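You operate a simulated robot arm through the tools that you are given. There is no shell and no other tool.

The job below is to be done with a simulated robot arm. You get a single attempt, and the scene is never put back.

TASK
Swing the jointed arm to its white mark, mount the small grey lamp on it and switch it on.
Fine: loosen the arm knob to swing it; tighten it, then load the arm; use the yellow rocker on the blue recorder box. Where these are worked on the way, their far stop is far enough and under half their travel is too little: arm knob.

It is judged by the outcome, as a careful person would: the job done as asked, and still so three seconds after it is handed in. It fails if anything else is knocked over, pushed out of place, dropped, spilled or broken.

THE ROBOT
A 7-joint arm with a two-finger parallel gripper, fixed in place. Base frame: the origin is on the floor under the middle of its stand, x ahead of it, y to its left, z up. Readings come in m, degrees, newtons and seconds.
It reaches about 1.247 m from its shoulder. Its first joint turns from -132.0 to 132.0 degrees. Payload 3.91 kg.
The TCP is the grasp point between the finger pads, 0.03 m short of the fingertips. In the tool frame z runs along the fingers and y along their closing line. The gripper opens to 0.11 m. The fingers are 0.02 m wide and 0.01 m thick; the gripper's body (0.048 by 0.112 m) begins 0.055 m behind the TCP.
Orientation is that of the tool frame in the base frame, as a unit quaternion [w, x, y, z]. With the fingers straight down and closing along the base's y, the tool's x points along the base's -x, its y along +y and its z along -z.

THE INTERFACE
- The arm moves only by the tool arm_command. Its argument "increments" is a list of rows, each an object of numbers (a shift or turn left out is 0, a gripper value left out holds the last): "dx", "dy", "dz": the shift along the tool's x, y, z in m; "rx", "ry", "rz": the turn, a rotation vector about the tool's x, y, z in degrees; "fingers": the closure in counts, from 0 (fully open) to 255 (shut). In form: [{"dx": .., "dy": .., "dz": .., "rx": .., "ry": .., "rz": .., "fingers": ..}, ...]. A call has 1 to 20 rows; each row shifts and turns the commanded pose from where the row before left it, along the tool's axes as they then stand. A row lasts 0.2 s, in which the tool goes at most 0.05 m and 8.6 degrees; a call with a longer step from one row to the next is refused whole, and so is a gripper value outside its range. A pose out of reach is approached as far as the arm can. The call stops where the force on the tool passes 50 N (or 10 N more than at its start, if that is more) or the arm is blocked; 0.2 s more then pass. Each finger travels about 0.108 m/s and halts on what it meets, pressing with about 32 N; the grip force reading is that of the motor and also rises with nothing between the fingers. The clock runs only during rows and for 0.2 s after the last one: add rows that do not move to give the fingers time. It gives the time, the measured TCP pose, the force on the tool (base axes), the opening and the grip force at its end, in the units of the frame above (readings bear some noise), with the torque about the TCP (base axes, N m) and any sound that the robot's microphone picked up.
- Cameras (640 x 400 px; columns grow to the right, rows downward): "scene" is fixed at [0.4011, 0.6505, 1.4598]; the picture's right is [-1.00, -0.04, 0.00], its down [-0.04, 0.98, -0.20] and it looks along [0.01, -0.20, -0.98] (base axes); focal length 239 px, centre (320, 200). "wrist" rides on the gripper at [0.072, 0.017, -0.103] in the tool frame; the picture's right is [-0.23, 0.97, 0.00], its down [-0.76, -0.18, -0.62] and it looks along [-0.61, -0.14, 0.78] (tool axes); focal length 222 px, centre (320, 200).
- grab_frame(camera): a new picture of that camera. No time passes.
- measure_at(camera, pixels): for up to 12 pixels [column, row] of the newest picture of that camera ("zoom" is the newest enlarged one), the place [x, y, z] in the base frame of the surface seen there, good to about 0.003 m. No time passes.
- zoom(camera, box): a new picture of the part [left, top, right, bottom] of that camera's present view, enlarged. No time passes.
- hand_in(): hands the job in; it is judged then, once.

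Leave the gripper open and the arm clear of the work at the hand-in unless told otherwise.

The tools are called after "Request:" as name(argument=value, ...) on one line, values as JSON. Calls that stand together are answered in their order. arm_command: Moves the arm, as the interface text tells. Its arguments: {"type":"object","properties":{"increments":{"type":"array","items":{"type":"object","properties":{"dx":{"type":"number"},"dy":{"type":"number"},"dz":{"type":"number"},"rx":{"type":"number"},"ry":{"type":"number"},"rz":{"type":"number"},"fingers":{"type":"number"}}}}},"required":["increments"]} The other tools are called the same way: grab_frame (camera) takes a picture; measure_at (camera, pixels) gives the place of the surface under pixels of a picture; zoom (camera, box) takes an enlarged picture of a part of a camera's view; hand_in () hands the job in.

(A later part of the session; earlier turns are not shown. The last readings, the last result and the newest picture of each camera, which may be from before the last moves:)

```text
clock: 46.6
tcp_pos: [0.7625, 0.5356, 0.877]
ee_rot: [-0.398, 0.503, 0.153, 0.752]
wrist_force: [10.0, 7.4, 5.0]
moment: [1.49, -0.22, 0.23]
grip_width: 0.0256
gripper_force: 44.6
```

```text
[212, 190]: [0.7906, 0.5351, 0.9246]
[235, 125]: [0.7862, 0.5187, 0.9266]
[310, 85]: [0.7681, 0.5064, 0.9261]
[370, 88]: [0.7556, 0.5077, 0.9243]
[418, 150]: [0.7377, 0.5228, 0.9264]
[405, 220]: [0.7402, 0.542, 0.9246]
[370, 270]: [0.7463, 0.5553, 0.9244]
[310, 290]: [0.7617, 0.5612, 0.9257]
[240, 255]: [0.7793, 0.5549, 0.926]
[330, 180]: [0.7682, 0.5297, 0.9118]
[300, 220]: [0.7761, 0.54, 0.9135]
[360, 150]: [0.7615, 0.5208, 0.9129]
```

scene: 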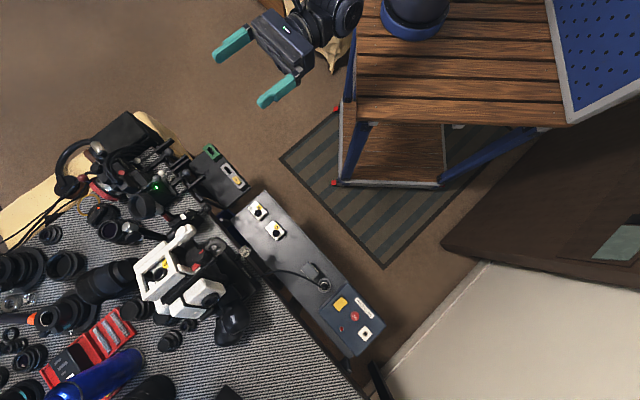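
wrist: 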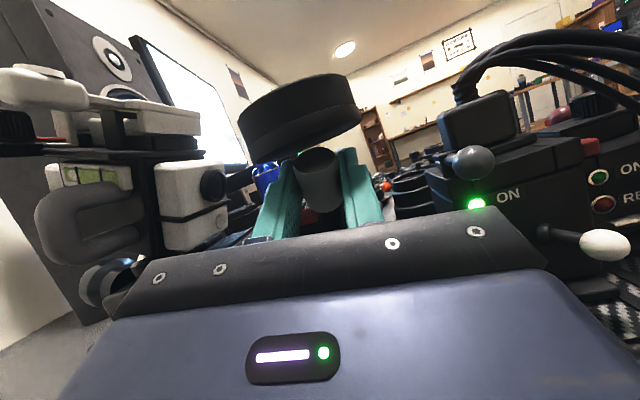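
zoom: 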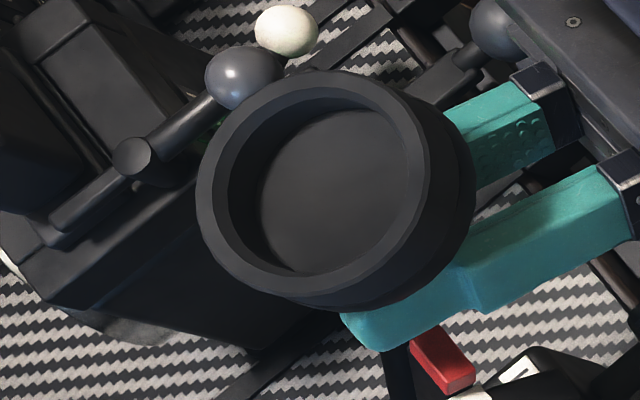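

The dish rim is level: every rim point is at z 0.925 ±0.001, centred at about (0.764, 0.534), with the floor at 0.9125. The flag is on the mark. I'll release the collar and see whether the arm stays.

Request:
arm_command(increments=[{"fingers": 200}, {"fingers": 130}, {}, {}])

Request:
zoom(camera="scene", box=[140, 170, 190, 215])

Request:
measure_at(camera="zoom", pixels=[[212, 190], [235, 125], [310, 85], [370, 88], [418, 150], [405, 220], [370, 270], [310, 290], [240, 255]])

Request:
zoom(camera="scene", box=[172, 205, 198, 225])

```text
clock: 47.6
tcp_pos: [0.7624, 0.5348, 0.8774]
ee_rot: [-0.398, 0.503, 0.152, 0.752]
wrist_force: [-0.6, 0.5, -1.4]
moment: [0.02, 0.0, -0.01]
grip_width: 0.054
gripper_force: 0.1
```

```text
8.89 times, centred on (165, 192) of scene
```

zoom: 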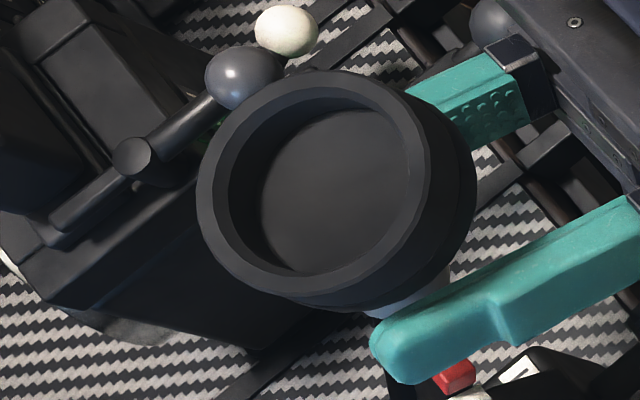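

```text
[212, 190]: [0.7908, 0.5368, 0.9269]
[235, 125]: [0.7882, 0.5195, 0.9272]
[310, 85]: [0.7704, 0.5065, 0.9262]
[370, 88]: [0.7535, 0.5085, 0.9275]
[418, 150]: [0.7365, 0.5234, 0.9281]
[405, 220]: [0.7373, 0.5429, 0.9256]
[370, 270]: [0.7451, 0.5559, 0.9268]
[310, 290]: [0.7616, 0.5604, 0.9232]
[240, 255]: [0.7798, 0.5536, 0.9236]
```

```text
16.00 times, centred on (185, 215) of scene
```

zoom: 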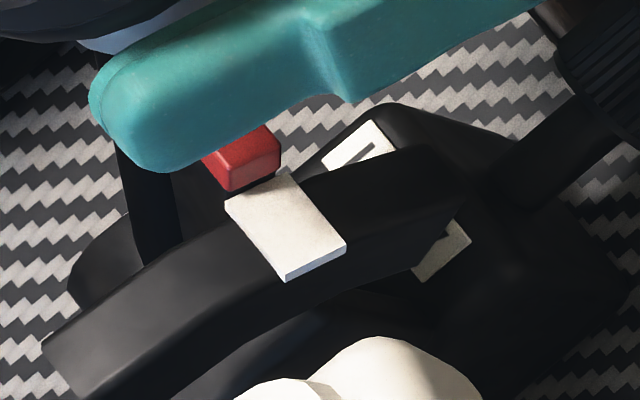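

The arm stayed put with the flag on the mark and the dish level. I'll retreat straight back along the finger axis by about 0.15 m.

Request:
arm_command(increments=[{"dz": -0.02}, {"dz": -0.03}, {"dz": -0.035}, {"dz": -0.035}, {"dz": -0.035}])

Request:
grab_frame(camera="wrist")

Request:
grab_frame(camera="scene")

```text
clock: 48.8
tcp_pos: [0.6626, 0.4382, 0.8072]
ee_rot: [-0.398, 0.503, 0.153, 0.752]
wrist_force: [0.0, -0.1, -0.2]
moment: [0.02, 0.01, -0.02]
grip_width: 0.0537
gripper_force: 0.0
```

```text
taken
```

wrist: 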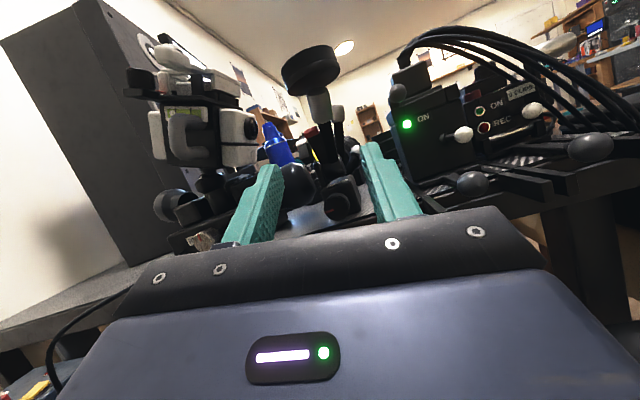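

```text
taken
```

scene: 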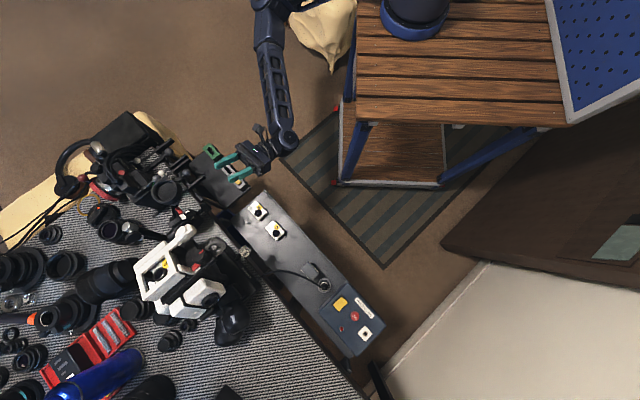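

The arm is holding. Next I'll undo the pitch (26 degrees) and roll the gripper to about -88 degrees, so I can turn the knob clockwise by 90. I'm doing this here at the standoff.

Request:
zoom(camera="wrist", box=[265, 30, 385, 240])

Request:
arm_command(increments=[{"rx": -1.26, "ry": -6.48}, {"rx": -1.26, "ry": -6.48}, {"rx": -1.26, "ry": -6.48}, {"rx": -1.26, "ry": -6.48}, {"rz": -8.3}, {"rz": -8.3}, {"rz": -8.3}, {"rz": -8.3}, {"rz": -8.3}, {"rz": -8.3}, {"rz": -8.3}, {"rz": -8.3}, {"rz": -8.3}, {"rz": -8.3}, {"rz": -8.3}, {"rz": -8.0}])

Request:
grab_frame(camera="wrist")

```text
1.90 times, centred on (325, 135) of wrist
```

zoom: 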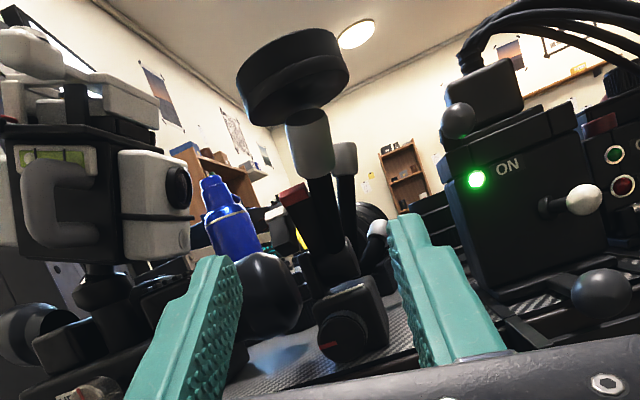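

```text
clock: 52.2
tcp_pos: [0.6627, 0.438, 0.8076]
ee_rot: [0.262, 0.281, 0.649, 0.657]
wrist_force: [-0.1, -0.3, -0.6]
moment: [0.0, -0.02, 0.01]
grip_width: 0.0541
gripper_force: 0.1
```

```text
taken
```

wrist: 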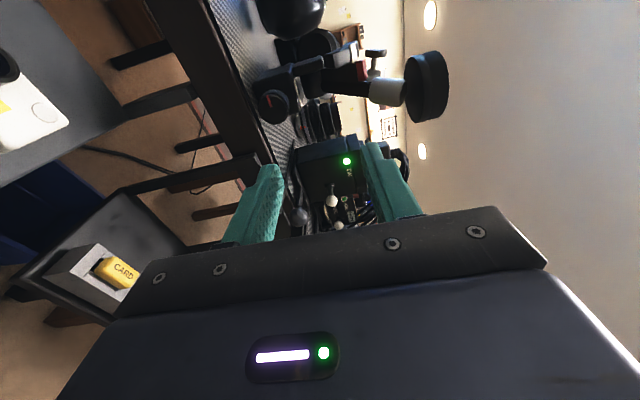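

The tool is horizontal with closing vertical. I'll align with the knob axis (left 20 mm, down 42 mm) at the standoff and verify the knob position.

Request:
arm_command(increments=[{"dx": 0.01, "dy": -0.021}, {"dx": 0.0099, "dy": -0.0206}, {}])

Request:
grab_frame(camera="wrist")

Request:
zoom(camera="wrist", box=[280, 80, 360, 160])

```text
clock: 53.0
tcp_pos: [0.6465, 0.4534, 0.7687]
ee_rot: [0.263, 0.281, 0.648, 0.657]
wrist_force: [1.3, 0.2, -0.1]
moment: [0.0, 0.02, -0.05]
grip_width: 0.054
gripper_force: 0.2
```

```text
taken
```

wrist: 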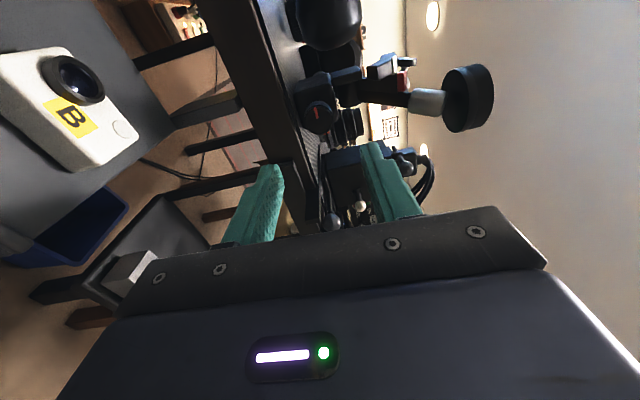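

```text
5.00 times, centred on (320, 120) of wrist
```

zoom: 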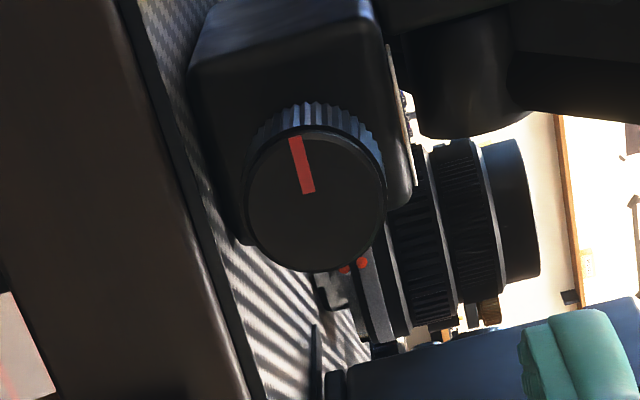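

I'll measure the knob face from here to check the alignment.

Request:
measure_at(camera="zoom", pixels=[[315, 200], [300, 200], [330, 200], [315, 230], [280, 200], [350, 200], [315, 250], [290, 230], [340, 230], [315, 180]])

Request:
arm_command(increments=[{}])

```text
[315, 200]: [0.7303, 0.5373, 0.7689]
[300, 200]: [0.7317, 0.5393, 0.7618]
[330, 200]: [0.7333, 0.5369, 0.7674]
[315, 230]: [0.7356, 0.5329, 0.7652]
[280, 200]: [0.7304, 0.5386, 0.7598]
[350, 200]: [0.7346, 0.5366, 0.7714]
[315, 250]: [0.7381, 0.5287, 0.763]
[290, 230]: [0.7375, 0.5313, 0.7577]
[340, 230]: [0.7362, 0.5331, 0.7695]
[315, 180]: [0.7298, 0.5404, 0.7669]
```

```text
clock: 53.4
tcp_pos: [0.6481, 0.452, 0.7673]
ee_rot: [0.262, 0.28, 0.649, 0.657]
wrist_force: [-0.3, -0.6, 0.3]
moment: [0.0, -0.02, 0.01]
grip_width: 0.0541
gripper_force: 0.1
```

Alignment is good to about a millimetre. I'll advance 108 mm so the tips end about 18 mm past the knob face, then close.

Request:
arm_command(increments=[{"dz": 0.03, "dy": -0.001}, {"dz": 0.03}, {"dz": 0.025}, {"dz": 0.023}, {"fingers": 200}, {"fingers": 255}, {}, {}])

Request:
zoom(camera="wrist", box=[260, 80, 380, 220])

```text
clock: 55.2
tcp_pos: [0.7238, 0.5299, 0.7658]
ee_rot: [0.262, 0.281, 0.647, 0.658]
wrist_force: [-2.5, 2.8, 9.0]
moment: [-0.23, 0.27, 0.32]
grip_width: 0.0304
gripper_force: 45.3
```

```text
2.86 times, centred on (320, 150) of wrist
```

zoom: 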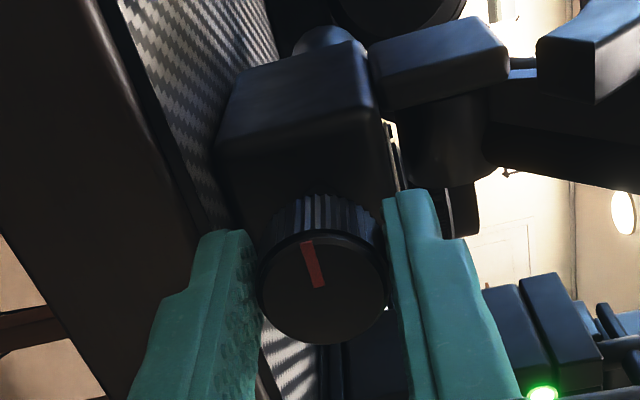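

The knob is gripped again at 30.4 mm. Now I'll tighten: roll +24 degrees with a small upward centring correction.

Request:
arm_command(increments=[{"dy": 0.0006}, {"rz": 6}, {"rz": 6}, {"rz": 6}, {"rz": 6}, {}])

Request:
zoom(camera="wrist", box=[260, 80, 380, 220])

```text
clock: 56.6
tcp_pos: [0.7238, 0.5296, 0.7676]
ee_rot: [0.119, 0.41, 0.575, 0.698]
wrist_force: [-10.8, 15.3, 10.8]
moment: [0.04, 0.02, 1.35]
grip_width: 0.0302
gripper_force: 45.3
```

```text
2.86 times, centred on (320, 150) of wrist
```

zoom: 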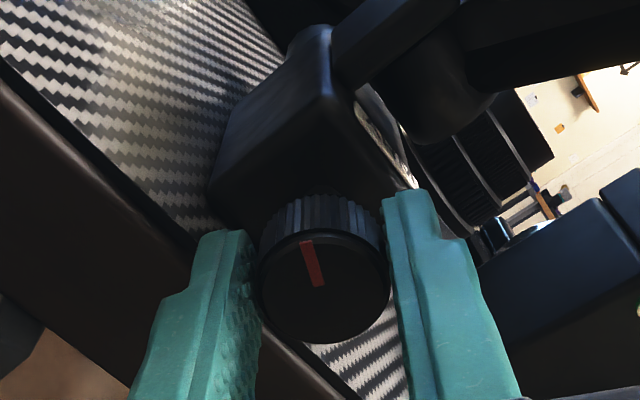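

The pointer follows the fingers. I'll centre by 1.5 mm left and 1 mm up, and keep tightening.

Request:
arm_command(increments=[{"dx": 0.0018, "dy": 0.0002}, {"rz": 6}, {"rz": 6}, {"rz": 6}, {"rz": 6}, {}])

Request:
zoom(camera="wrist", box=[260, 80, 380, 220])

```text
clock: 58.0
tcp_pos: [0.7233, 0.5301, 0.7681]
ee_rot: [-0.028, 0.521, 0.477, 0.707]
wrist_force: [-12.7, -26.8, 9.0]
moment: [-0.42, 0.36, -0.36]
grip_width: 0.0302
gripper_force: 45.1
```

```text
2.86 times, centred on (320, 150) of wrist
```

zoom: 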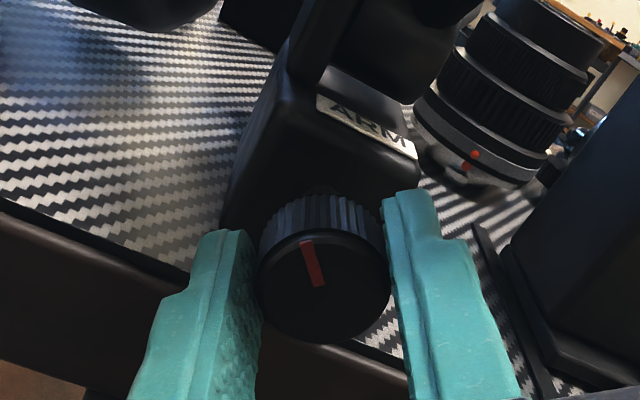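

It's still following, at roll -40 degrees. The axial push-back is about 28 N, so I'll ease back 2 mm, make a small centring step and continue.

Request:
arm_command(increments=[{"dx": 0.0001, "dy": 0.0009, "dz": -0.002}, {"rz": 6}, {"rz": 6}, {"rz": 6}, {"rz": 6}, {}])

Request:
zoom(camera="wrist", box=[260, 80, 380, 220])

```text
clock: 59.4
tcp_pos: [0.7258, 0.528, 0.7687]
ee_rot: [-0.174, 0.609, 0.358, 0.687]
wrist_force: [30.8, 14.7, 9.6]
moment: [0.07, -0.14, 0.45]
grip_width: 0.0302
gripper_force: 44.9
```

```text
2.86 times, centred on (320, 150) of wrist
```

zoom: 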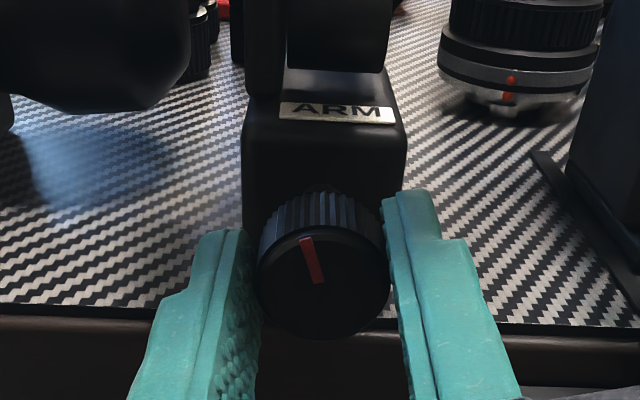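

Roll is now -16 degrees and the pointer is still with the fingers. I'll ease the axial force by 1 mm forward and continue to the tight stop, reading torque.

Request:
arm_command(increments=[{"dx": 0.0004, "dy": 0.0007, "dz": 0.001}, {"rz": 5}, {"rz": 5}, {"rz": 5}, {}])

Request:
zoom(camera="wrist", box=[260, 80, 380, 220])

```text
clock: 60.6
tcp_pos: [0.7254, 0.527, 0.7684]
ee_rot: [-0.261, 0.651, 0.275, 0.658]
wrist_force: [15.8, -29.1, 6.3]
moment: [0.09, -0.19, -0.27]
grip_width: 0.03
gripper_force: 45.2
```

```text
2.86 times, centred on (320, 150) of wrist
```

zoom: 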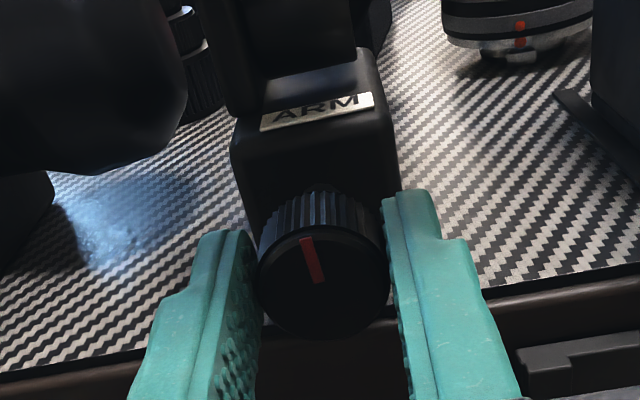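

There's no stop torque yet and the pointer is back near 12 o'clock. There's a lateral load of about 30 N, so I'll shift 1.5 mm right and turn a further 10 degrees to find the tight stop.

Request:
arm_command(increments=[{"dy": 0.0015}, {"rz": 4}, {"rz": 4}, {"rz": 2}, {}])

Request:
zoom(camera="wrist", box=[260, 80, 380, 220])

```text
clock: 61.8
tcp_pos: [0.7253, 0.5265, 0.7698]
ee_rot: [-0.319, 0.672, 0.218, 0.632]
wrist_force: [14.2, -18.1, 9.0]
moment: [-0.24, -0.12, 0.13]
grip_width: 0.0297
gripper_force: 45.1
```

```text
2.86 times, centred on (320, 150) of wrist
```

zoom: 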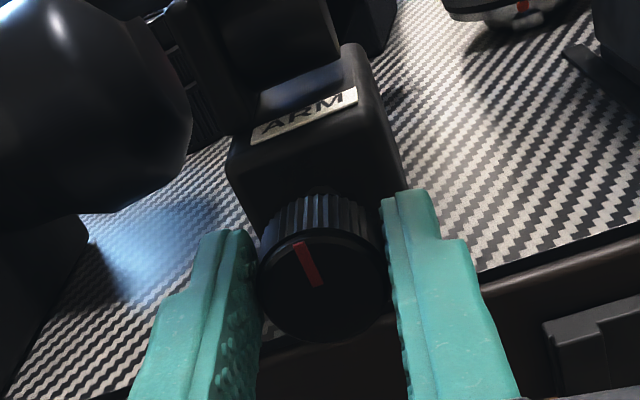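

The pointer now lags the fingers and the axis torque is about -0.25 N m, so it's at the tight stop. I'll turn 5 degrees more to confirm it's fully tight.

Request:
arm_command(increments=[{"rz": 5}, {}])

Request:
zoom(camera="wrist", box=[260, 80, 380, 220])

```text
clock: 62.4
tcp_pos: [0.7256, 0.5267, 0.7679]
ee_rot: [-0.346, 0.681, 0.189, 0.617]
wrist_force: [15.4, -12.8, 2.7]
moment: [-0.04, -0.15, -0.14]
grip_width: 0.0293
gripper_force: 45.1
```

```text
2.86 times, centred on (320, 150) of wrist
```

zoom: 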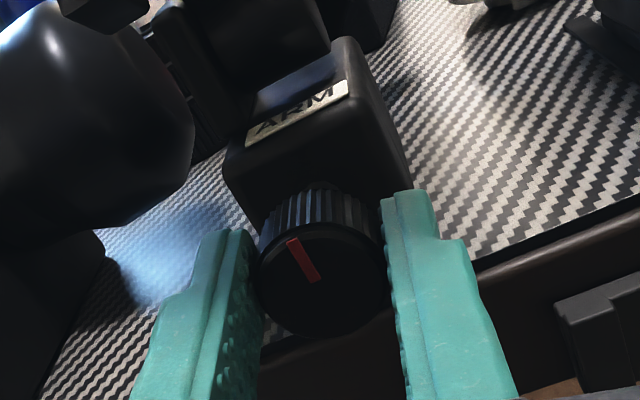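

The pointer now stays fixed while the fingers slip, so the knob is tight. I'll release, back straight out and check the arm.

Request:
arm_command(increments=[{"fingers": 130}, {}, {"dz": -0.02}, {"dz": -0.03}, {"dz": -0.04}, {"dz": -0.04}])

Request:
grab_frame(camera="wrist")

Request:
zoom(camera="scene", box=[172, 205, 198, 225])

Request:
zoom(camera="scene", box=[140, 170, 190, 215])

Request:
measure_at(camera="zoom", pixels=[[212, 190], [235, 125], [310, 85], [370, 88], [418, 150], [405, 220], [370, 270], [310, 290], [240, 255], [330, 180], [300, 220], [360, 150]])

```text
clock: 63.8
tcp_pos: [0.6332, 0.4353, 0.7657]
ee_rot: [-0.346, 0.68, 0.19, 0.618]
wrist_force: [-0.7, -0.4, -0.3]
moment: [0.01, 0.02, 0.02]
grip_width: 0.054
gripper_force: 0.1
```

```text
taken
```

wrist: 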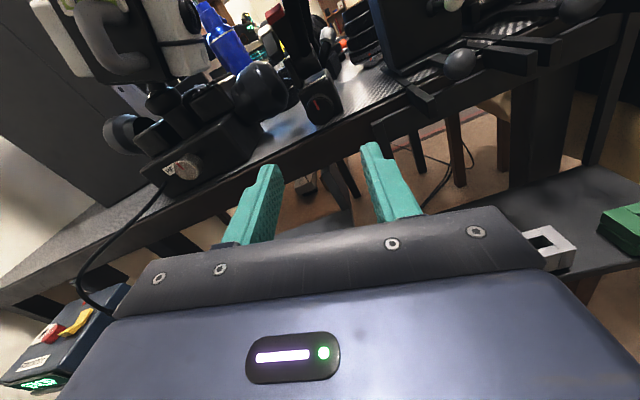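

```text
16.00 times, centred on (185, 215) of scene
```

zoom: 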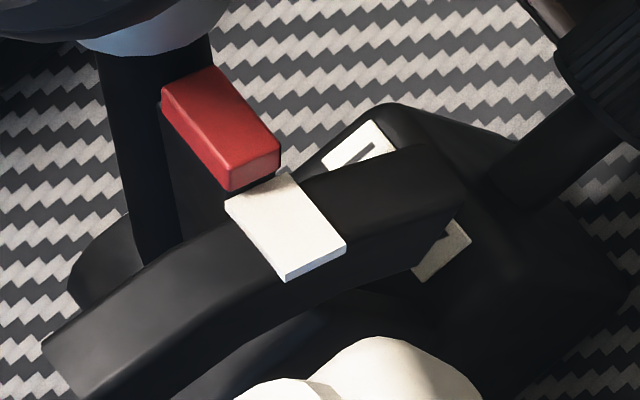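

```text
8.89 times, centred on (165, 192) of scene
```

zoom: 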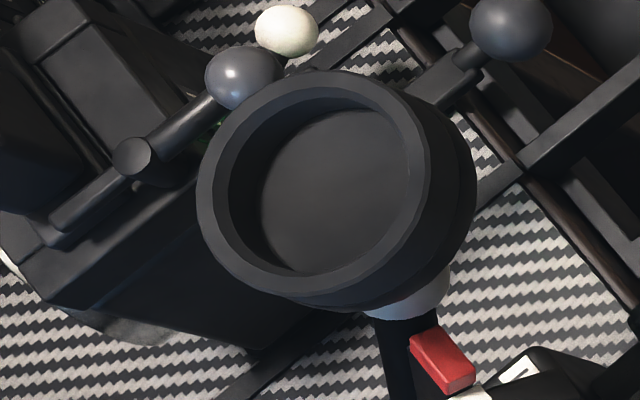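

```text
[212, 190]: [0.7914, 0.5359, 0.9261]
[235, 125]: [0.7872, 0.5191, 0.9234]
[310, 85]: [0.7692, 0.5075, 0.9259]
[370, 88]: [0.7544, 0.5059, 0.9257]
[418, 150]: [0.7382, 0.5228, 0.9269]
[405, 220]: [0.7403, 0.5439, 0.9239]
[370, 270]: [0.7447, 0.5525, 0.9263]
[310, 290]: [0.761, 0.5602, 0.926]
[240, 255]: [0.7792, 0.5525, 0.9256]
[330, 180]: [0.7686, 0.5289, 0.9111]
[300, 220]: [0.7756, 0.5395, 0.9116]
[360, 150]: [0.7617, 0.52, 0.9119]
```

The arm is unchanged: dish level, flag beside the mark, and knob pointer back near 12 o'clock. I'll look once at flag and mark from the wrist view.

Request:
zoom(camera="wrist", box=[255, 0, 355, 130])

Request:
measure_at(camera="zoom", pixels=[[310, 45], [320, 40], [330, 35], [280, 100], [270, 110], [290, 95], [320, 300]])

```text
3.08 times, centred on (305, 65) of wrist
```

zoom: 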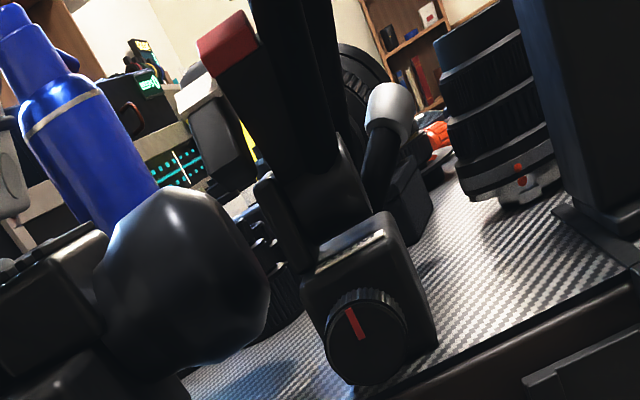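

```text
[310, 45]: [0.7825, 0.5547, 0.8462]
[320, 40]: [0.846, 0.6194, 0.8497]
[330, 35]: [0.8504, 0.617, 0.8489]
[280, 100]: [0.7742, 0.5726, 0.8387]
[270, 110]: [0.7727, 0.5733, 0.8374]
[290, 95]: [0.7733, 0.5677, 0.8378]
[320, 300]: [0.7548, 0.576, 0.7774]
```

The flag sits right beside the mark and the knob pointer is back where it started. Now for the lamp. I'll undo the roll, rise to z of about 1.0 in free space and pitch the fingers back down.

Request:
arm_command(increments=[{"rz": -7}, {"rz": -7}, {"dx": 0.02, "dz": -0.03}, {"dx": 0.03, "dz": -0.03}, {"dx": 0.04}, {"dx": 0.04}, {"dx": 0.04}, {"dx": 0.04}, {"dx": 0.04}, {}])

Request:
arm_command(increments=[{"ry": -8.2}, {"ry": -8.2}, {"ry": -8.2}, {"ry": -8.2}, {"ry": -8.2}, {"ry": -8.2}, {"ry": -8.2}, {"ry": -8.2}, {"ry": -8.2}, {"ry": -8.2}, {"ry": -8.0}, {}])

```text
clock: 66.0
tcp_pos: [0.5878, 0.3956, 1.0179]
ee_rot: [-0.268, 0.652, 0.271, 0.655]
wrist_force: [-0.5, 0.3, -0.6]
moment: [-0.01, -0.01, -0.01]
grip_width: 0.054
gripper_force: 0.0
```

```text
clock: 68.6
tcp_pos: [0.589, 0.395, 1.0193]
ee_rot: [0.003, 0.924, 0.381, 0.0]
wrist_force: [0.1, -0.1, -0.3]
moment: [-0.02, 0.02, -0.05]
grip_width: 0.054
gripper_force: 0.1
```

The fingers point down again. I'll travel parallel to the bench edge toward the lamp, then turn 90 degrees so the fingers close across the lamp's short side, with the camera on the recorder side.

Request:
arm_command(increments=[{"dy": -0.038, "fingers": 60}, {"dy": -0.038}, {"dy": -0.038}, {"dy": -0.038}, {"dy": -0.038}, {"dy": -0.038}, {"dy": -0.038}, {"dy": -0.038}, {"dy": -0.039}, {"rz": -8.2}, {"rz": -8.2}, {"rz": -8.2}, {"rz": -8.2}, {"rz": -8.2}, {"rz": -8.2}, {"rz": -8.2}, {"rz": -8.2}, {"rz": -8.2}, {"rz": -8.2}])

Request:
arm_command(increments=[{"rz": -8.0}, {"dy": 0.03, "dz": 0.02}, {"dy": 0.03, "dz": 0.02}, {"dz": 0.03}])

Request:
grab_frame(camera="wrist")

Request:
grab_frame(camera="scene")

```text
clock: 72.6
tcp_pos: [0.3467, 0.6387, 1.0155]
ee_rot: [0.001, 0.447, 0.894, 0.0]
wrist_force: [-0.8, -1.2, -0.3]
moment: [0.02, 0.01, 0.0]
grip_width: 0.0843
gripper_force: 0.0
```

```text
clock: 73.6
tcp_pos: [0.3897, 0.6789, 0.9467]
ee_rot: [0.003, 0.384, 0.923, 0.001]
wrist_force: [-0.7, -0.3, 1.0]
moment: [0.01, -0.02, -0.04]
grip_width: 0.084
gripper_force: 0.0
```

```text
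taken
```

wrist: 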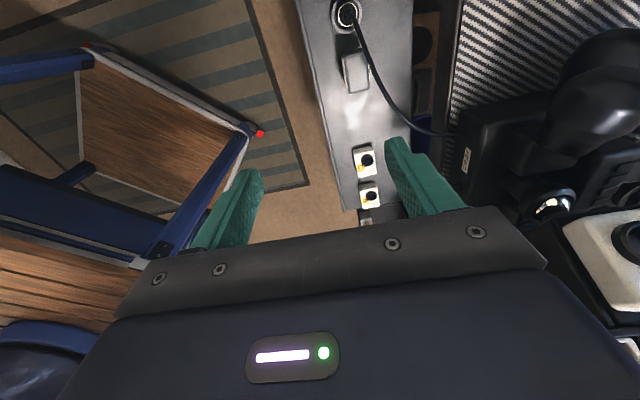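

```text
taken
```

scene: 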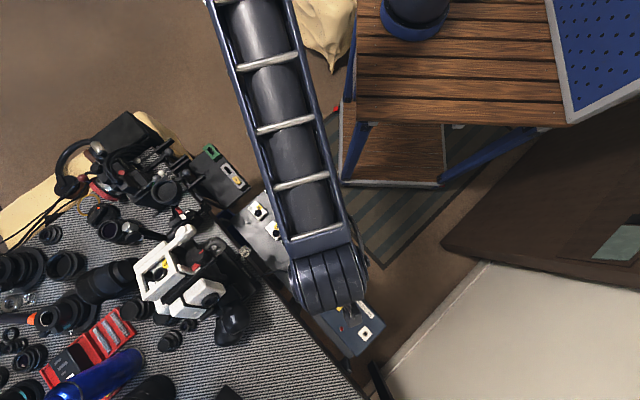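

The lamp is in view at (355,72), the plug at (346,15), and the cable runs from the plug past the lamp's bench side. I'll enlarge and measure all three.

Request:
zoom(camera="wrist", box=[315, 0, 415, 130])

Request:
measure_at(camera="zoom", pixels=[[255, 40], [310, 60], [335, 120], [350, 170], [370, 230], [400, 290], [300, 200], [295, 180], [305, 260], [335, 260], [285, 240], [255, 260]])

Request:
zoom(camera="wrist", box=[330, 40, 385, 100])

Request:
measure_at(camera="zoom", pixels=[[240, 110], [330, 95], [360, 180], [270, 200], [300, 140], [250, 250], [360, 260], [300, 250], [380, 130], [400, 200], [230, 200], [280, 300]])

```text
3.08 times, centred on (365, 65) of wrist
```

zoom: 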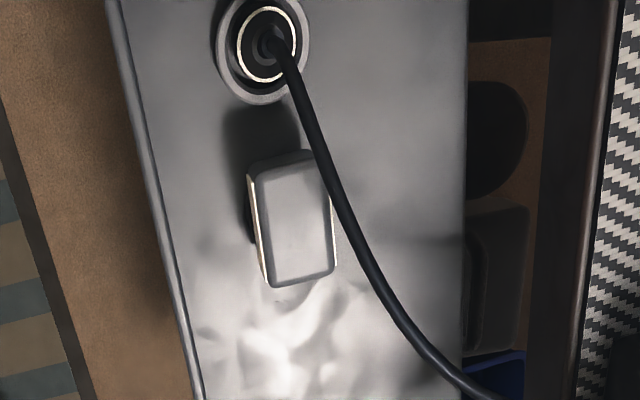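

```text
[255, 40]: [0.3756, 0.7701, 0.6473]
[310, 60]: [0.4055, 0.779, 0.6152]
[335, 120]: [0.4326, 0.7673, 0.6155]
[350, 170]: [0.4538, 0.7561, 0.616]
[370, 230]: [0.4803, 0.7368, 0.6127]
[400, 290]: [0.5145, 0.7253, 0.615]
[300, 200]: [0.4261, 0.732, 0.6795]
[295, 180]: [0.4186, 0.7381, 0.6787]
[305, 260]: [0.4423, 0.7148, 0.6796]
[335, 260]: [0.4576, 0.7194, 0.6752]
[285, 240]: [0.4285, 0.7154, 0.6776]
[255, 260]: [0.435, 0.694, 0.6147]
```

```text
6.67 times, centred on (358, 70) of wrist
```

zoom: 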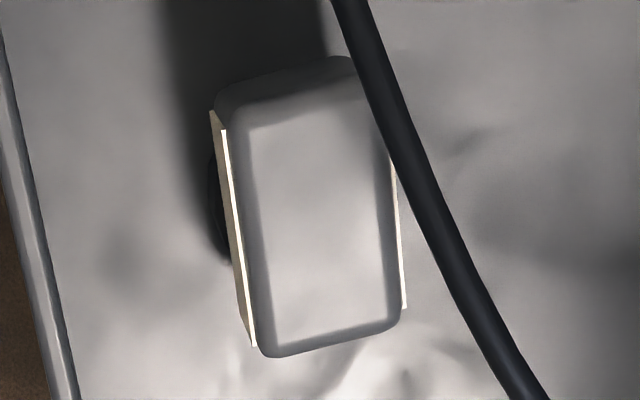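

```text
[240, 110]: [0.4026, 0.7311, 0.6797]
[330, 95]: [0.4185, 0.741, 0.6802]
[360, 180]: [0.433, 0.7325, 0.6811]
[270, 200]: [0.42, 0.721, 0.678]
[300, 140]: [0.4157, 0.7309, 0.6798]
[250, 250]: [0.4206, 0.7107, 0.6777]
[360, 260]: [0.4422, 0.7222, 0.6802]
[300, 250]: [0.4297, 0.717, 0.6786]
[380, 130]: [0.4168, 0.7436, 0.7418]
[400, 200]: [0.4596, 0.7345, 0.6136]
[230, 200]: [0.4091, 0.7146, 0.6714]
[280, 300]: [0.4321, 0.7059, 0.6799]
```

The cable arches over the lamp's corner at about z 0.74. I need its path in 3D before reaching in, so I'll measure points along its centre.

Request:
measure_at(camera="zoom", pixels=[[352, 15], [362, 50], [372, 80], [384, 115], [394, 140], [410, 170], [422, 195], [437, 230], [452, 260], [470, 295], [490, 330], [515, 375]])

Request:
zoom(camera="wrist", box=[330, 0, 470, 140])

Request:
measure_at(camera="zoom", pixels=[[185, 45], [195, 70], [205, 100], [215, 130], [230, 170], [255, 215], [285, 260], [320, 300], [360, 340], [400, 365], [440, 380], [480, 385]])

```text
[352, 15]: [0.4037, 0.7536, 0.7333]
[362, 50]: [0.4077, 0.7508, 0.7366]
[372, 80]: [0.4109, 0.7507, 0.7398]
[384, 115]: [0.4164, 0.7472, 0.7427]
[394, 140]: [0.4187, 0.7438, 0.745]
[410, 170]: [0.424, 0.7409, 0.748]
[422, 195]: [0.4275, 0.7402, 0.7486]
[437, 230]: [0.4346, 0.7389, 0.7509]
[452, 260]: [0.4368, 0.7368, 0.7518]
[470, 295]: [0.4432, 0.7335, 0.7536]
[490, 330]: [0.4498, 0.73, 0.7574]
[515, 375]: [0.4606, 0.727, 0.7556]
```

```text
2.86 times, centred on (400, 70) of wrist
```

zoom: 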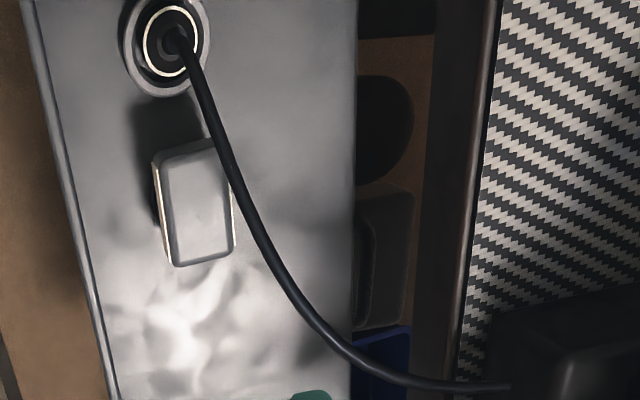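

```text
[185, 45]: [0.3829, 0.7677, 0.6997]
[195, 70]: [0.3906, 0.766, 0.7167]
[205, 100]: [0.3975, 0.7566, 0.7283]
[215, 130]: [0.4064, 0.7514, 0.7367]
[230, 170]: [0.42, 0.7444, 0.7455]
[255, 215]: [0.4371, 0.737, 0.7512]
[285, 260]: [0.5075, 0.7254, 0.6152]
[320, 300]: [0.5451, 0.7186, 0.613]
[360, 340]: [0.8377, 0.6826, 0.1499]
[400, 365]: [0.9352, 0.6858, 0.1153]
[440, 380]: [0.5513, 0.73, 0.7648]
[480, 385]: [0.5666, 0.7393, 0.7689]
```

The cable runs right over the lamp's bench-side edge at z 0.73–0.76, 5–7 cm above it, so coming straight down would snag it. Instead I'll reach in horizontally from the robot side under the cable, gripping the lamp's two grey ends, then draw it back out before lifting. First I'll check the cart's height, which is where my wrist will be.

Request:
measure_at(camera="scene", pixels=[[400, 180], [440, 185], [350, 183], [345, 130], [365, 150], [440, 120], [370, 100], [353, 100], [470, 170], [370, 215], [400, 240], [355, 60]])

Request:
arm_command(increments=[{"dy": -0.03, "dz": -0.01}, {"dy": -0.03, "dz": -0.01}, {"dy": -0.015}, {"rz": 8.2}, {"rz": 8.2}, {"rz": 8.2}, {"rz": 8.2}, {"rz": 8.2}, {"rz": 8.2}, {"rz": 8.2}, {"rz": 8.2}, {"rz": 8.2}, {"rz": 8.2}, {"rz": 8.0}])

```text
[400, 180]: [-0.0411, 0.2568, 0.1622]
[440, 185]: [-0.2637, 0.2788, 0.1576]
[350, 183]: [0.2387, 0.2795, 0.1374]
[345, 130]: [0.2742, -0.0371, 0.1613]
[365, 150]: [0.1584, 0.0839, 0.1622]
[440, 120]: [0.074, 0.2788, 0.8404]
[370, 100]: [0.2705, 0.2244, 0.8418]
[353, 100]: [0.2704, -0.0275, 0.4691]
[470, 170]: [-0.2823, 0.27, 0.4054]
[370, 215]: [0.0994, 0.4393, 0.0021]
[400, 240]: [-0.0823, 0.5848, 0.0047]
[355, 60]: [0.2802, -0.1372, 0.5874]
```

```text
clock: 76.6
tcp_pos: [0.3365, 0.6253, 0.966]
ee_rot: [0.002, 0.925, 0.38, 0.001]
wrist_force: [0.4, 0.9, -0.2]
moment: [0.02, -0.02, 0.0]
grip_width: 0.0843
gripper_force: 0.2
```

The cart top is at z 0.84 but only reaches y=0.28, clear of my wrist. I'll pitch the fingers up 70 degrees, to point at the bench 20 degrees below horizontal, while still high, then look at the lamp from the side.

Request:
arm_command(increments=[{"ry": 7.8}, {"ry": 7.8}, {"ry": 7.8}, {"ry": 7.8}, {"ry": 7.8}, {"ry": 7.8}, {"ry": 7.8}, {"ry": 7.8}, {"ry": 7.6}, {}])

Request:
grab_frame(camera="wrist")

Request:
grab_frame(camera="scene")

```text
clock: 78.8
tcp_pos: [0.3372, 0.6264, 0.9673]
ee_rot: [-0.217, 0.756, 0.313, 0.532]
wrist_force: [0.4, 0.1, 0.0]
moment: [0.01, 0.0, 0.0]
grip_width: 0.0843
gripper_force: 0.1
```

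```text
taken
```

wrist: 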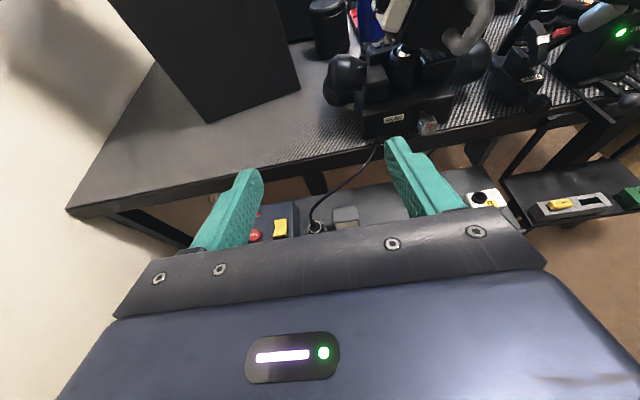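

```text
taken
```

scene: 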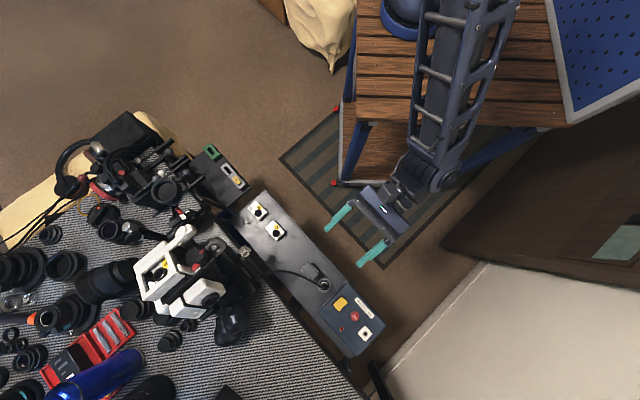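

The view is clear and the forearm passes well above the cart edge. I'll descend 0.2 m to about z 0.767, still back from the shelf, and look at the lamp from the side.

Request:
arm_command(increments=[{"dx": -0.0376, "dz": 0.0137}, {"dx": -0.0376, "dz": 0.0137}, {"dx": -0.0376, "dz": 0.0137}, {"dx": -0.0376, "dz": 0.0137}, {"dx": -0.0376, "dz": 0.0137}, {}])

Request:
grab_frame(camera="wrist")

Request:
zoom(camera="wrist", box=[260, 80, 400, 200])

```text
clock: 80.2
tcp_pos: [0.3397, 0.6262, 0.7667]
ee_rot: [-0.217, 0.756, 0.313, 0.532]
wrist_force: [0.4, 0.0, 0.0]
moment: [0.0, 0.03, -0.04]
grip_width: 0.0843
gripper_force: 0.0
```

```text
taken
```

wrist: 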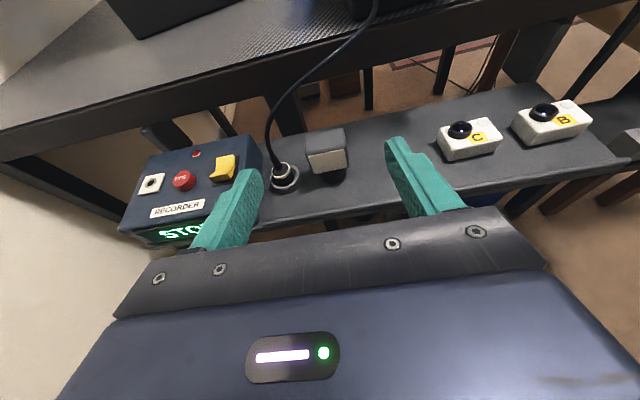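

```text
3.33 times, centred on (330, 140) of wrist
```

zoom: 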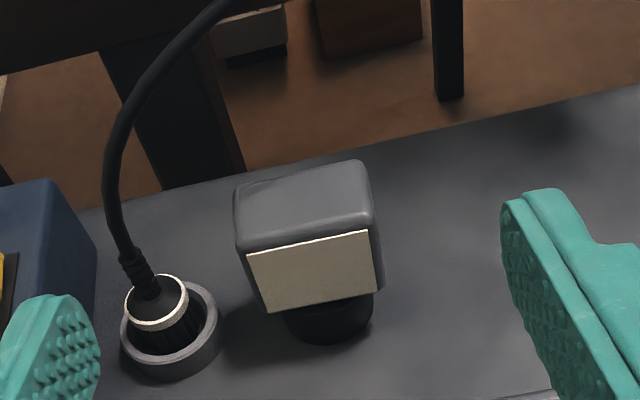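

Clear view: the lamp head with its pale front panel stands on a dark round foot, the plug is to its left, and the cable arches above. I'll measure the head and foot.

Request:
measure_at(camera="zoom", pixels=[[245, 190], [360, 165], [250, 245], [368, 225], [265, 305], [380, 285], [310, 270], [330, 320], [330, 345], [290, 330], [370, 315], [305, 205]])

Request:
zoom(camera="wrist", box=[300, 120, 355, 190])

Request:
measure_at(camera="zoom", pixels=[[205, 90], [240, 90], [430, 60], [220, 150], [440, 130], [240, 250], [450, 210], [340, 200], [300, 285], [430, 255], [360, 270], [360, 320]])

```text
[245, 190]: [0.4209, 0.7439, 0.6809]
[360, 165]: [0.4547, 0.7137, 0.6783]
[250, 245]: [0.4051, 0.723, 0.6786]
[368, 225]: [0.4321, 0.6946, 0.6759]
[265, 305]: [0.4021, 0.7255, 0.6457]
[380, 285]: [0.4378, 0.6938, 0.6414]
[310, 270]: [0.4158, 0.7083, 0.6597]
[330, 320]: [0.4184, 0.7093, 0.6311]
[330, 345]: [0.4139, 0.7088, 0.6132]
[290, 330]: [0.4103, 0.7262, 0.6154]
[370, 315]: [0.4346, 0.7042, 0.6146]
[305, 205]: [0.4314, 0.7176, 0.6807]
```

```text
5.71 times, centred on (328, 155) of wrist
```

zoom: 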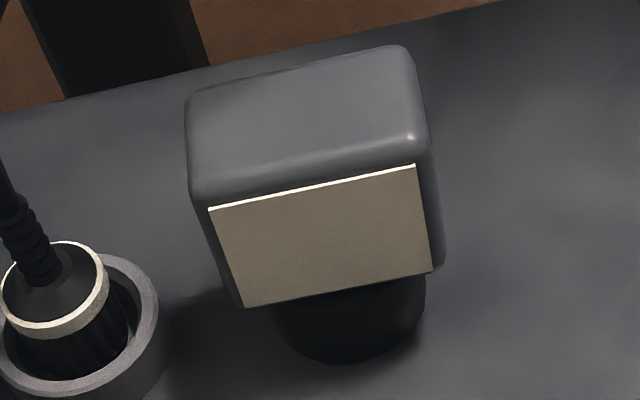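

```text
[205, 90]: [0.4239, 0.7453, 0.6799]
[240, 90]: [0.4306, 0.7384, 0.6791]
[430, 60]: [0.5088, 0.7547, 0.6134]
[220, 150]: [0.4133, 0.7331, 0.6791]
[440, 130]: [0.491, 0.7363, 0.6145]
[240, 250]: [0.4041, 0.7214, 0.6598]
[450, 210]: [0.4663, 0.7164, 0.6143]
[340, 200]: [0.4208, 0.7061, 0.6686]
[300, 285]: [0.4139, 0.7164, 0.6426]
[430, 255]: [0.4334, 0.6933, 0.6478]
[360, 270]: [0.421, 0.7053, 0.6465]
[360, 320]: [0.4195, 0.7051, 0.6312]
```

The lamp head spans s 0.797–0.828, t 0.181–0.229 and z 0.641–0.680, and the foot radius is about 15 mm. I'll set the opening to about 66 mm and move to a start point 0.1 m short of the grasp, on the 20 degree slope.

Request:
arm_command(increments=[{"dx": -0.018, "dy": -0.0008, "dz": 0.0192, "fingers": 102}, {"dx": -0.018, "dy": -0.0008, "dz": 0.0192}, {"dx": -0.018, "dy": -0.0008, "dz": 0.0191}, {}])

Request:
grab_frame(camera="wrist")

```text
clock: 81.2
tcp_pos: [0.3631, 0.6524, 0.6956]
ee_rot: [-0.217, 0.757, 0.314, 0.531]
wrist_force: [0.7, -0.1, 0.1]
moment: [-0.02, 0.0, -0.01]
grip_width: 0.0659
gripper_force: 0.0
```

```text
taken
```

wrist: 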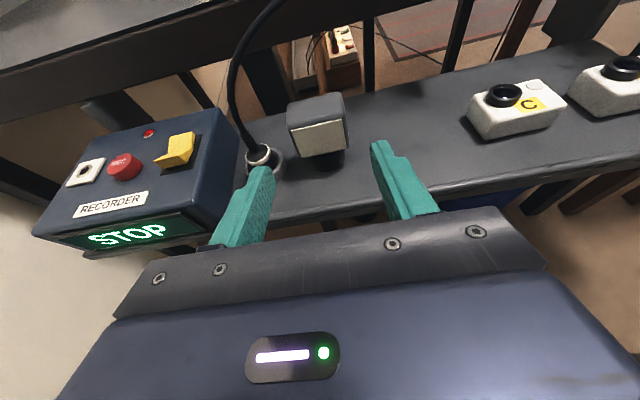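

The fingers are lined up to either side of the lamp. I'll double-check the plug's position relative to the left finger before going in.

Request:
measure_at(camera="wrist", pixels=[[262, 150], [270, 158], [254, 158], [280, 165], [250, 130], [240, 110], [237, 85], [318, 100], [292, 112], [345, 108], [330, 160], [247, 50]])

```text
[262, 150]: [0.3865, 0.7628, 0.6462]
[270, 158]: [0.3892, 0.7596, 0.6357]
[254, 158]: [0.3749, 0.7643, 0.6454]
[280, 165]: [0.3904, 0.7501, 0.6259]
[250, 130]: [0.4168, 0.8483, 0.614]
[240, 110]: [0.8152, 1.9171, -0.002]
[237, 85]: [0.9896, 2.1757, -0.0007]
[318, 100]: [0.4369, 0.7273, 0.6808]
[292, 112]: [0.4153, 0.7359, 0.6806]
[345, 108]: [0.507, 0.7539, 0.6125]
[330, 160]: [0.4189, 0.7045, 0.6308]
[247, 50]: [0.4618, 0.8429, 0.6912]
```

The socket ring's edge is at t=0.254 and z 0.626, while the finger's outer face will be at t of about 0.245 and above z 0.642, so it clears. I'll narrow slightly to 60 mm and advance 0.1 m.

Request:
arm_command(increments=[{"fingers": 115}, {"dz": 0.02}, {"dz": 0.02}, {"dz": 0.02}, {"dz": 0.02}, {"dz": 0.02}, {}])

Request:
grab_frame(camera="wrist")

Request:
zoom(camera="scene", box=[285, 240, 355, 310])

```text
clock: 82.8
tcp_pos: [0.4279, 0.7216, 0.6619]
ee_rot: [-0.217, 0.757, 0.313, 0.532]
wrist_force: [-0.9, 0.2, -0.3]
moment: [0.02, 0.03, -0.02]
grip_width: 0.0607
gripper_force: 0.0
```

```text
taken
```

wrist: 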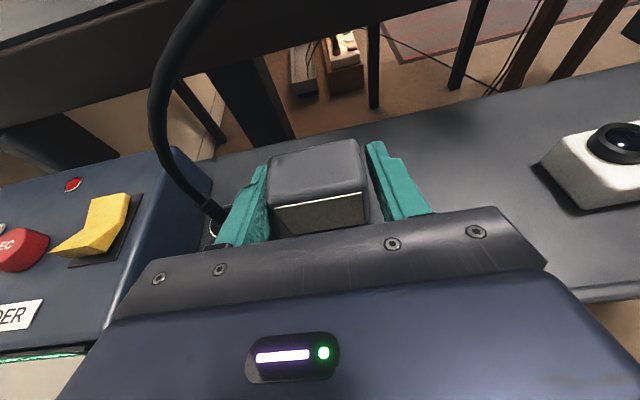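

```text
5.71 times, centred on (320, 275) of scene
```

zoom: 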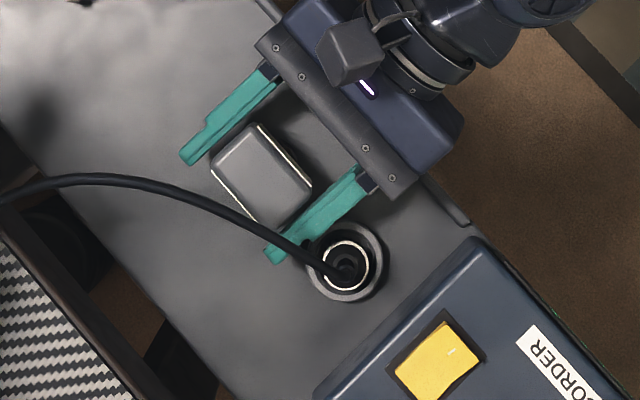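

The lamp is centred between the fingers and the cable passes above. I'll close the grip.

Request:
arm_command(increments=[{"fingers": 160}, {"fingers": 255}, {}, {}])

Request:
zoom(camera="wrist", box=[230, 110, 410, 240])

```text
clock: 83.8
tcp_pos: [0.4292, 0.7196, 0.6626]
ee_rot: [-0.217, 0.756, 0.313, 0.532]
wrist_force: [1.1, 0.3, 0.2]
moment: [0.04, 0.02, 0.02]
grip_width: 0.0515
gripper_force: 31.8
```

```text
3.08 times, centred on (320, 175) of wrist
```

zoom: 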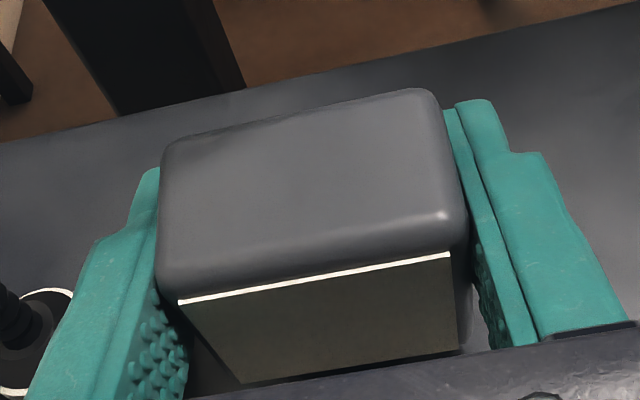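

Held at 51.5 mm. I'll lift 12 mm straight up, well below the cable at z 0.73, and check that the lamp comes along.

Request:
arm_command(increments=[{}, {"dx": 0.0056, "dz": -0.002}, {"dx": 0.0057, "dz": -0.0021}, {}])

Request:
zoom(camera="wrist", box=[230, 110, 410, 240])

Request:
zoom(camera="scene", box=[285, 240, 355, 310])

```text
clock: 84.8
tcp_pos: [0.429, 0.7196, 0.6746]
ee_rot: [-0.218, 0.756, 0.314, 0.532]
wrist_force: [-0.3, -0.8, -2.4]
moment: [-0.02, 0.01, -0.02]
grip_width: 0.0515
gripper_force: 32.0
```

```text
3.08 times, centred on (320, 175) of wrist
```

zoom: 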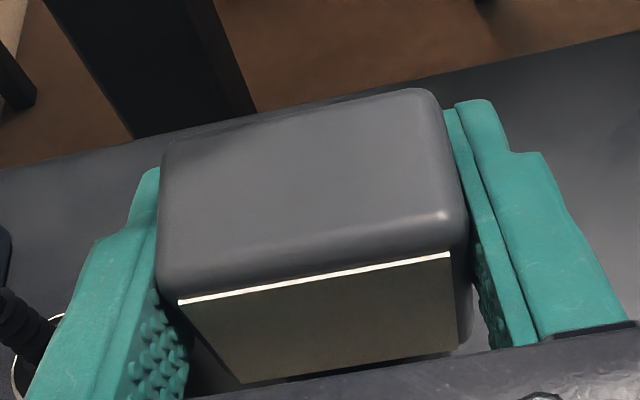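

```text
5.71 times, centred on (320, 275) of scene
```

zoom: 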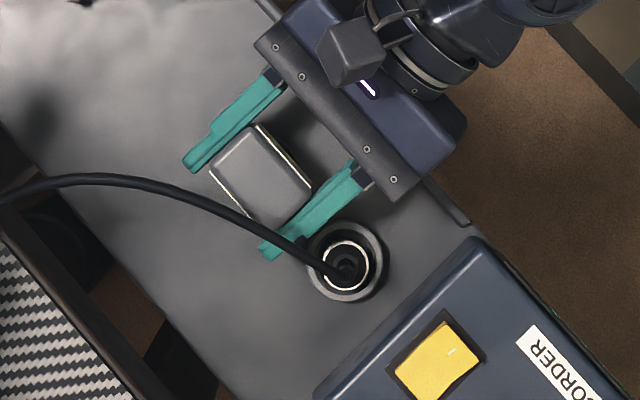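

The lamp is up, weighing about 0.2 kg. The shelf has a small lip at about z 0.624, so I'll lift another 12 mm (lamp top about 0.704, cable at 0.745) and then draw straight back 0.13 m from under the cable.

Request:
arm_command(increments=[{"dx": 0.0113, "dz": -0.0041}, {"dz": -0.0141, "dx": -0.0051}, {"dz": -0.0235, "dx": -0.0086}, {"dz": -0.0282, "dx": -0.0103}, {"dz": -0.0282, "dx": -0.0103}, {"dz": -0.0282, "dx": -0.0103}, {}])

Request:
grab_frame(camera="wrist")

Request:
grab_frame(camera="scene")

```text
clock: 86.4
tcp_pos: [0.3365, 0.6277, 0.6839]
ee_rot: [-0.217, 0.756, 0.313, 0.532]
wrist_force: [0.3, -0.5, -1.8]
moment: [-0.02, -0.01, 0.0]
grip_width: 0.0515
gripper_force: 31.5
```

```text
taken
```

wrist: 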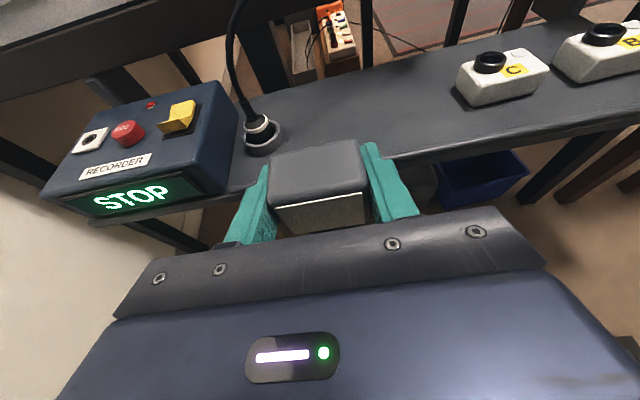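

```text
taken
```

scene: 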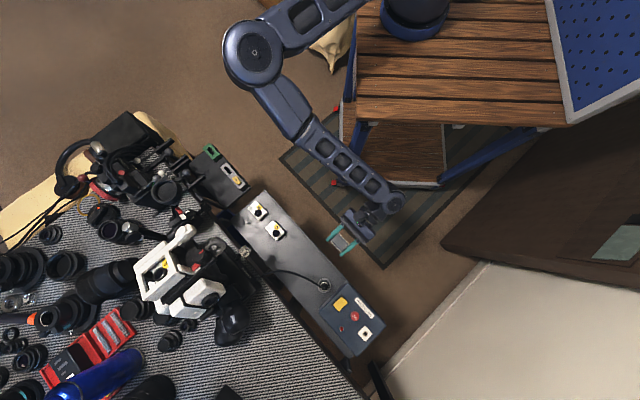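

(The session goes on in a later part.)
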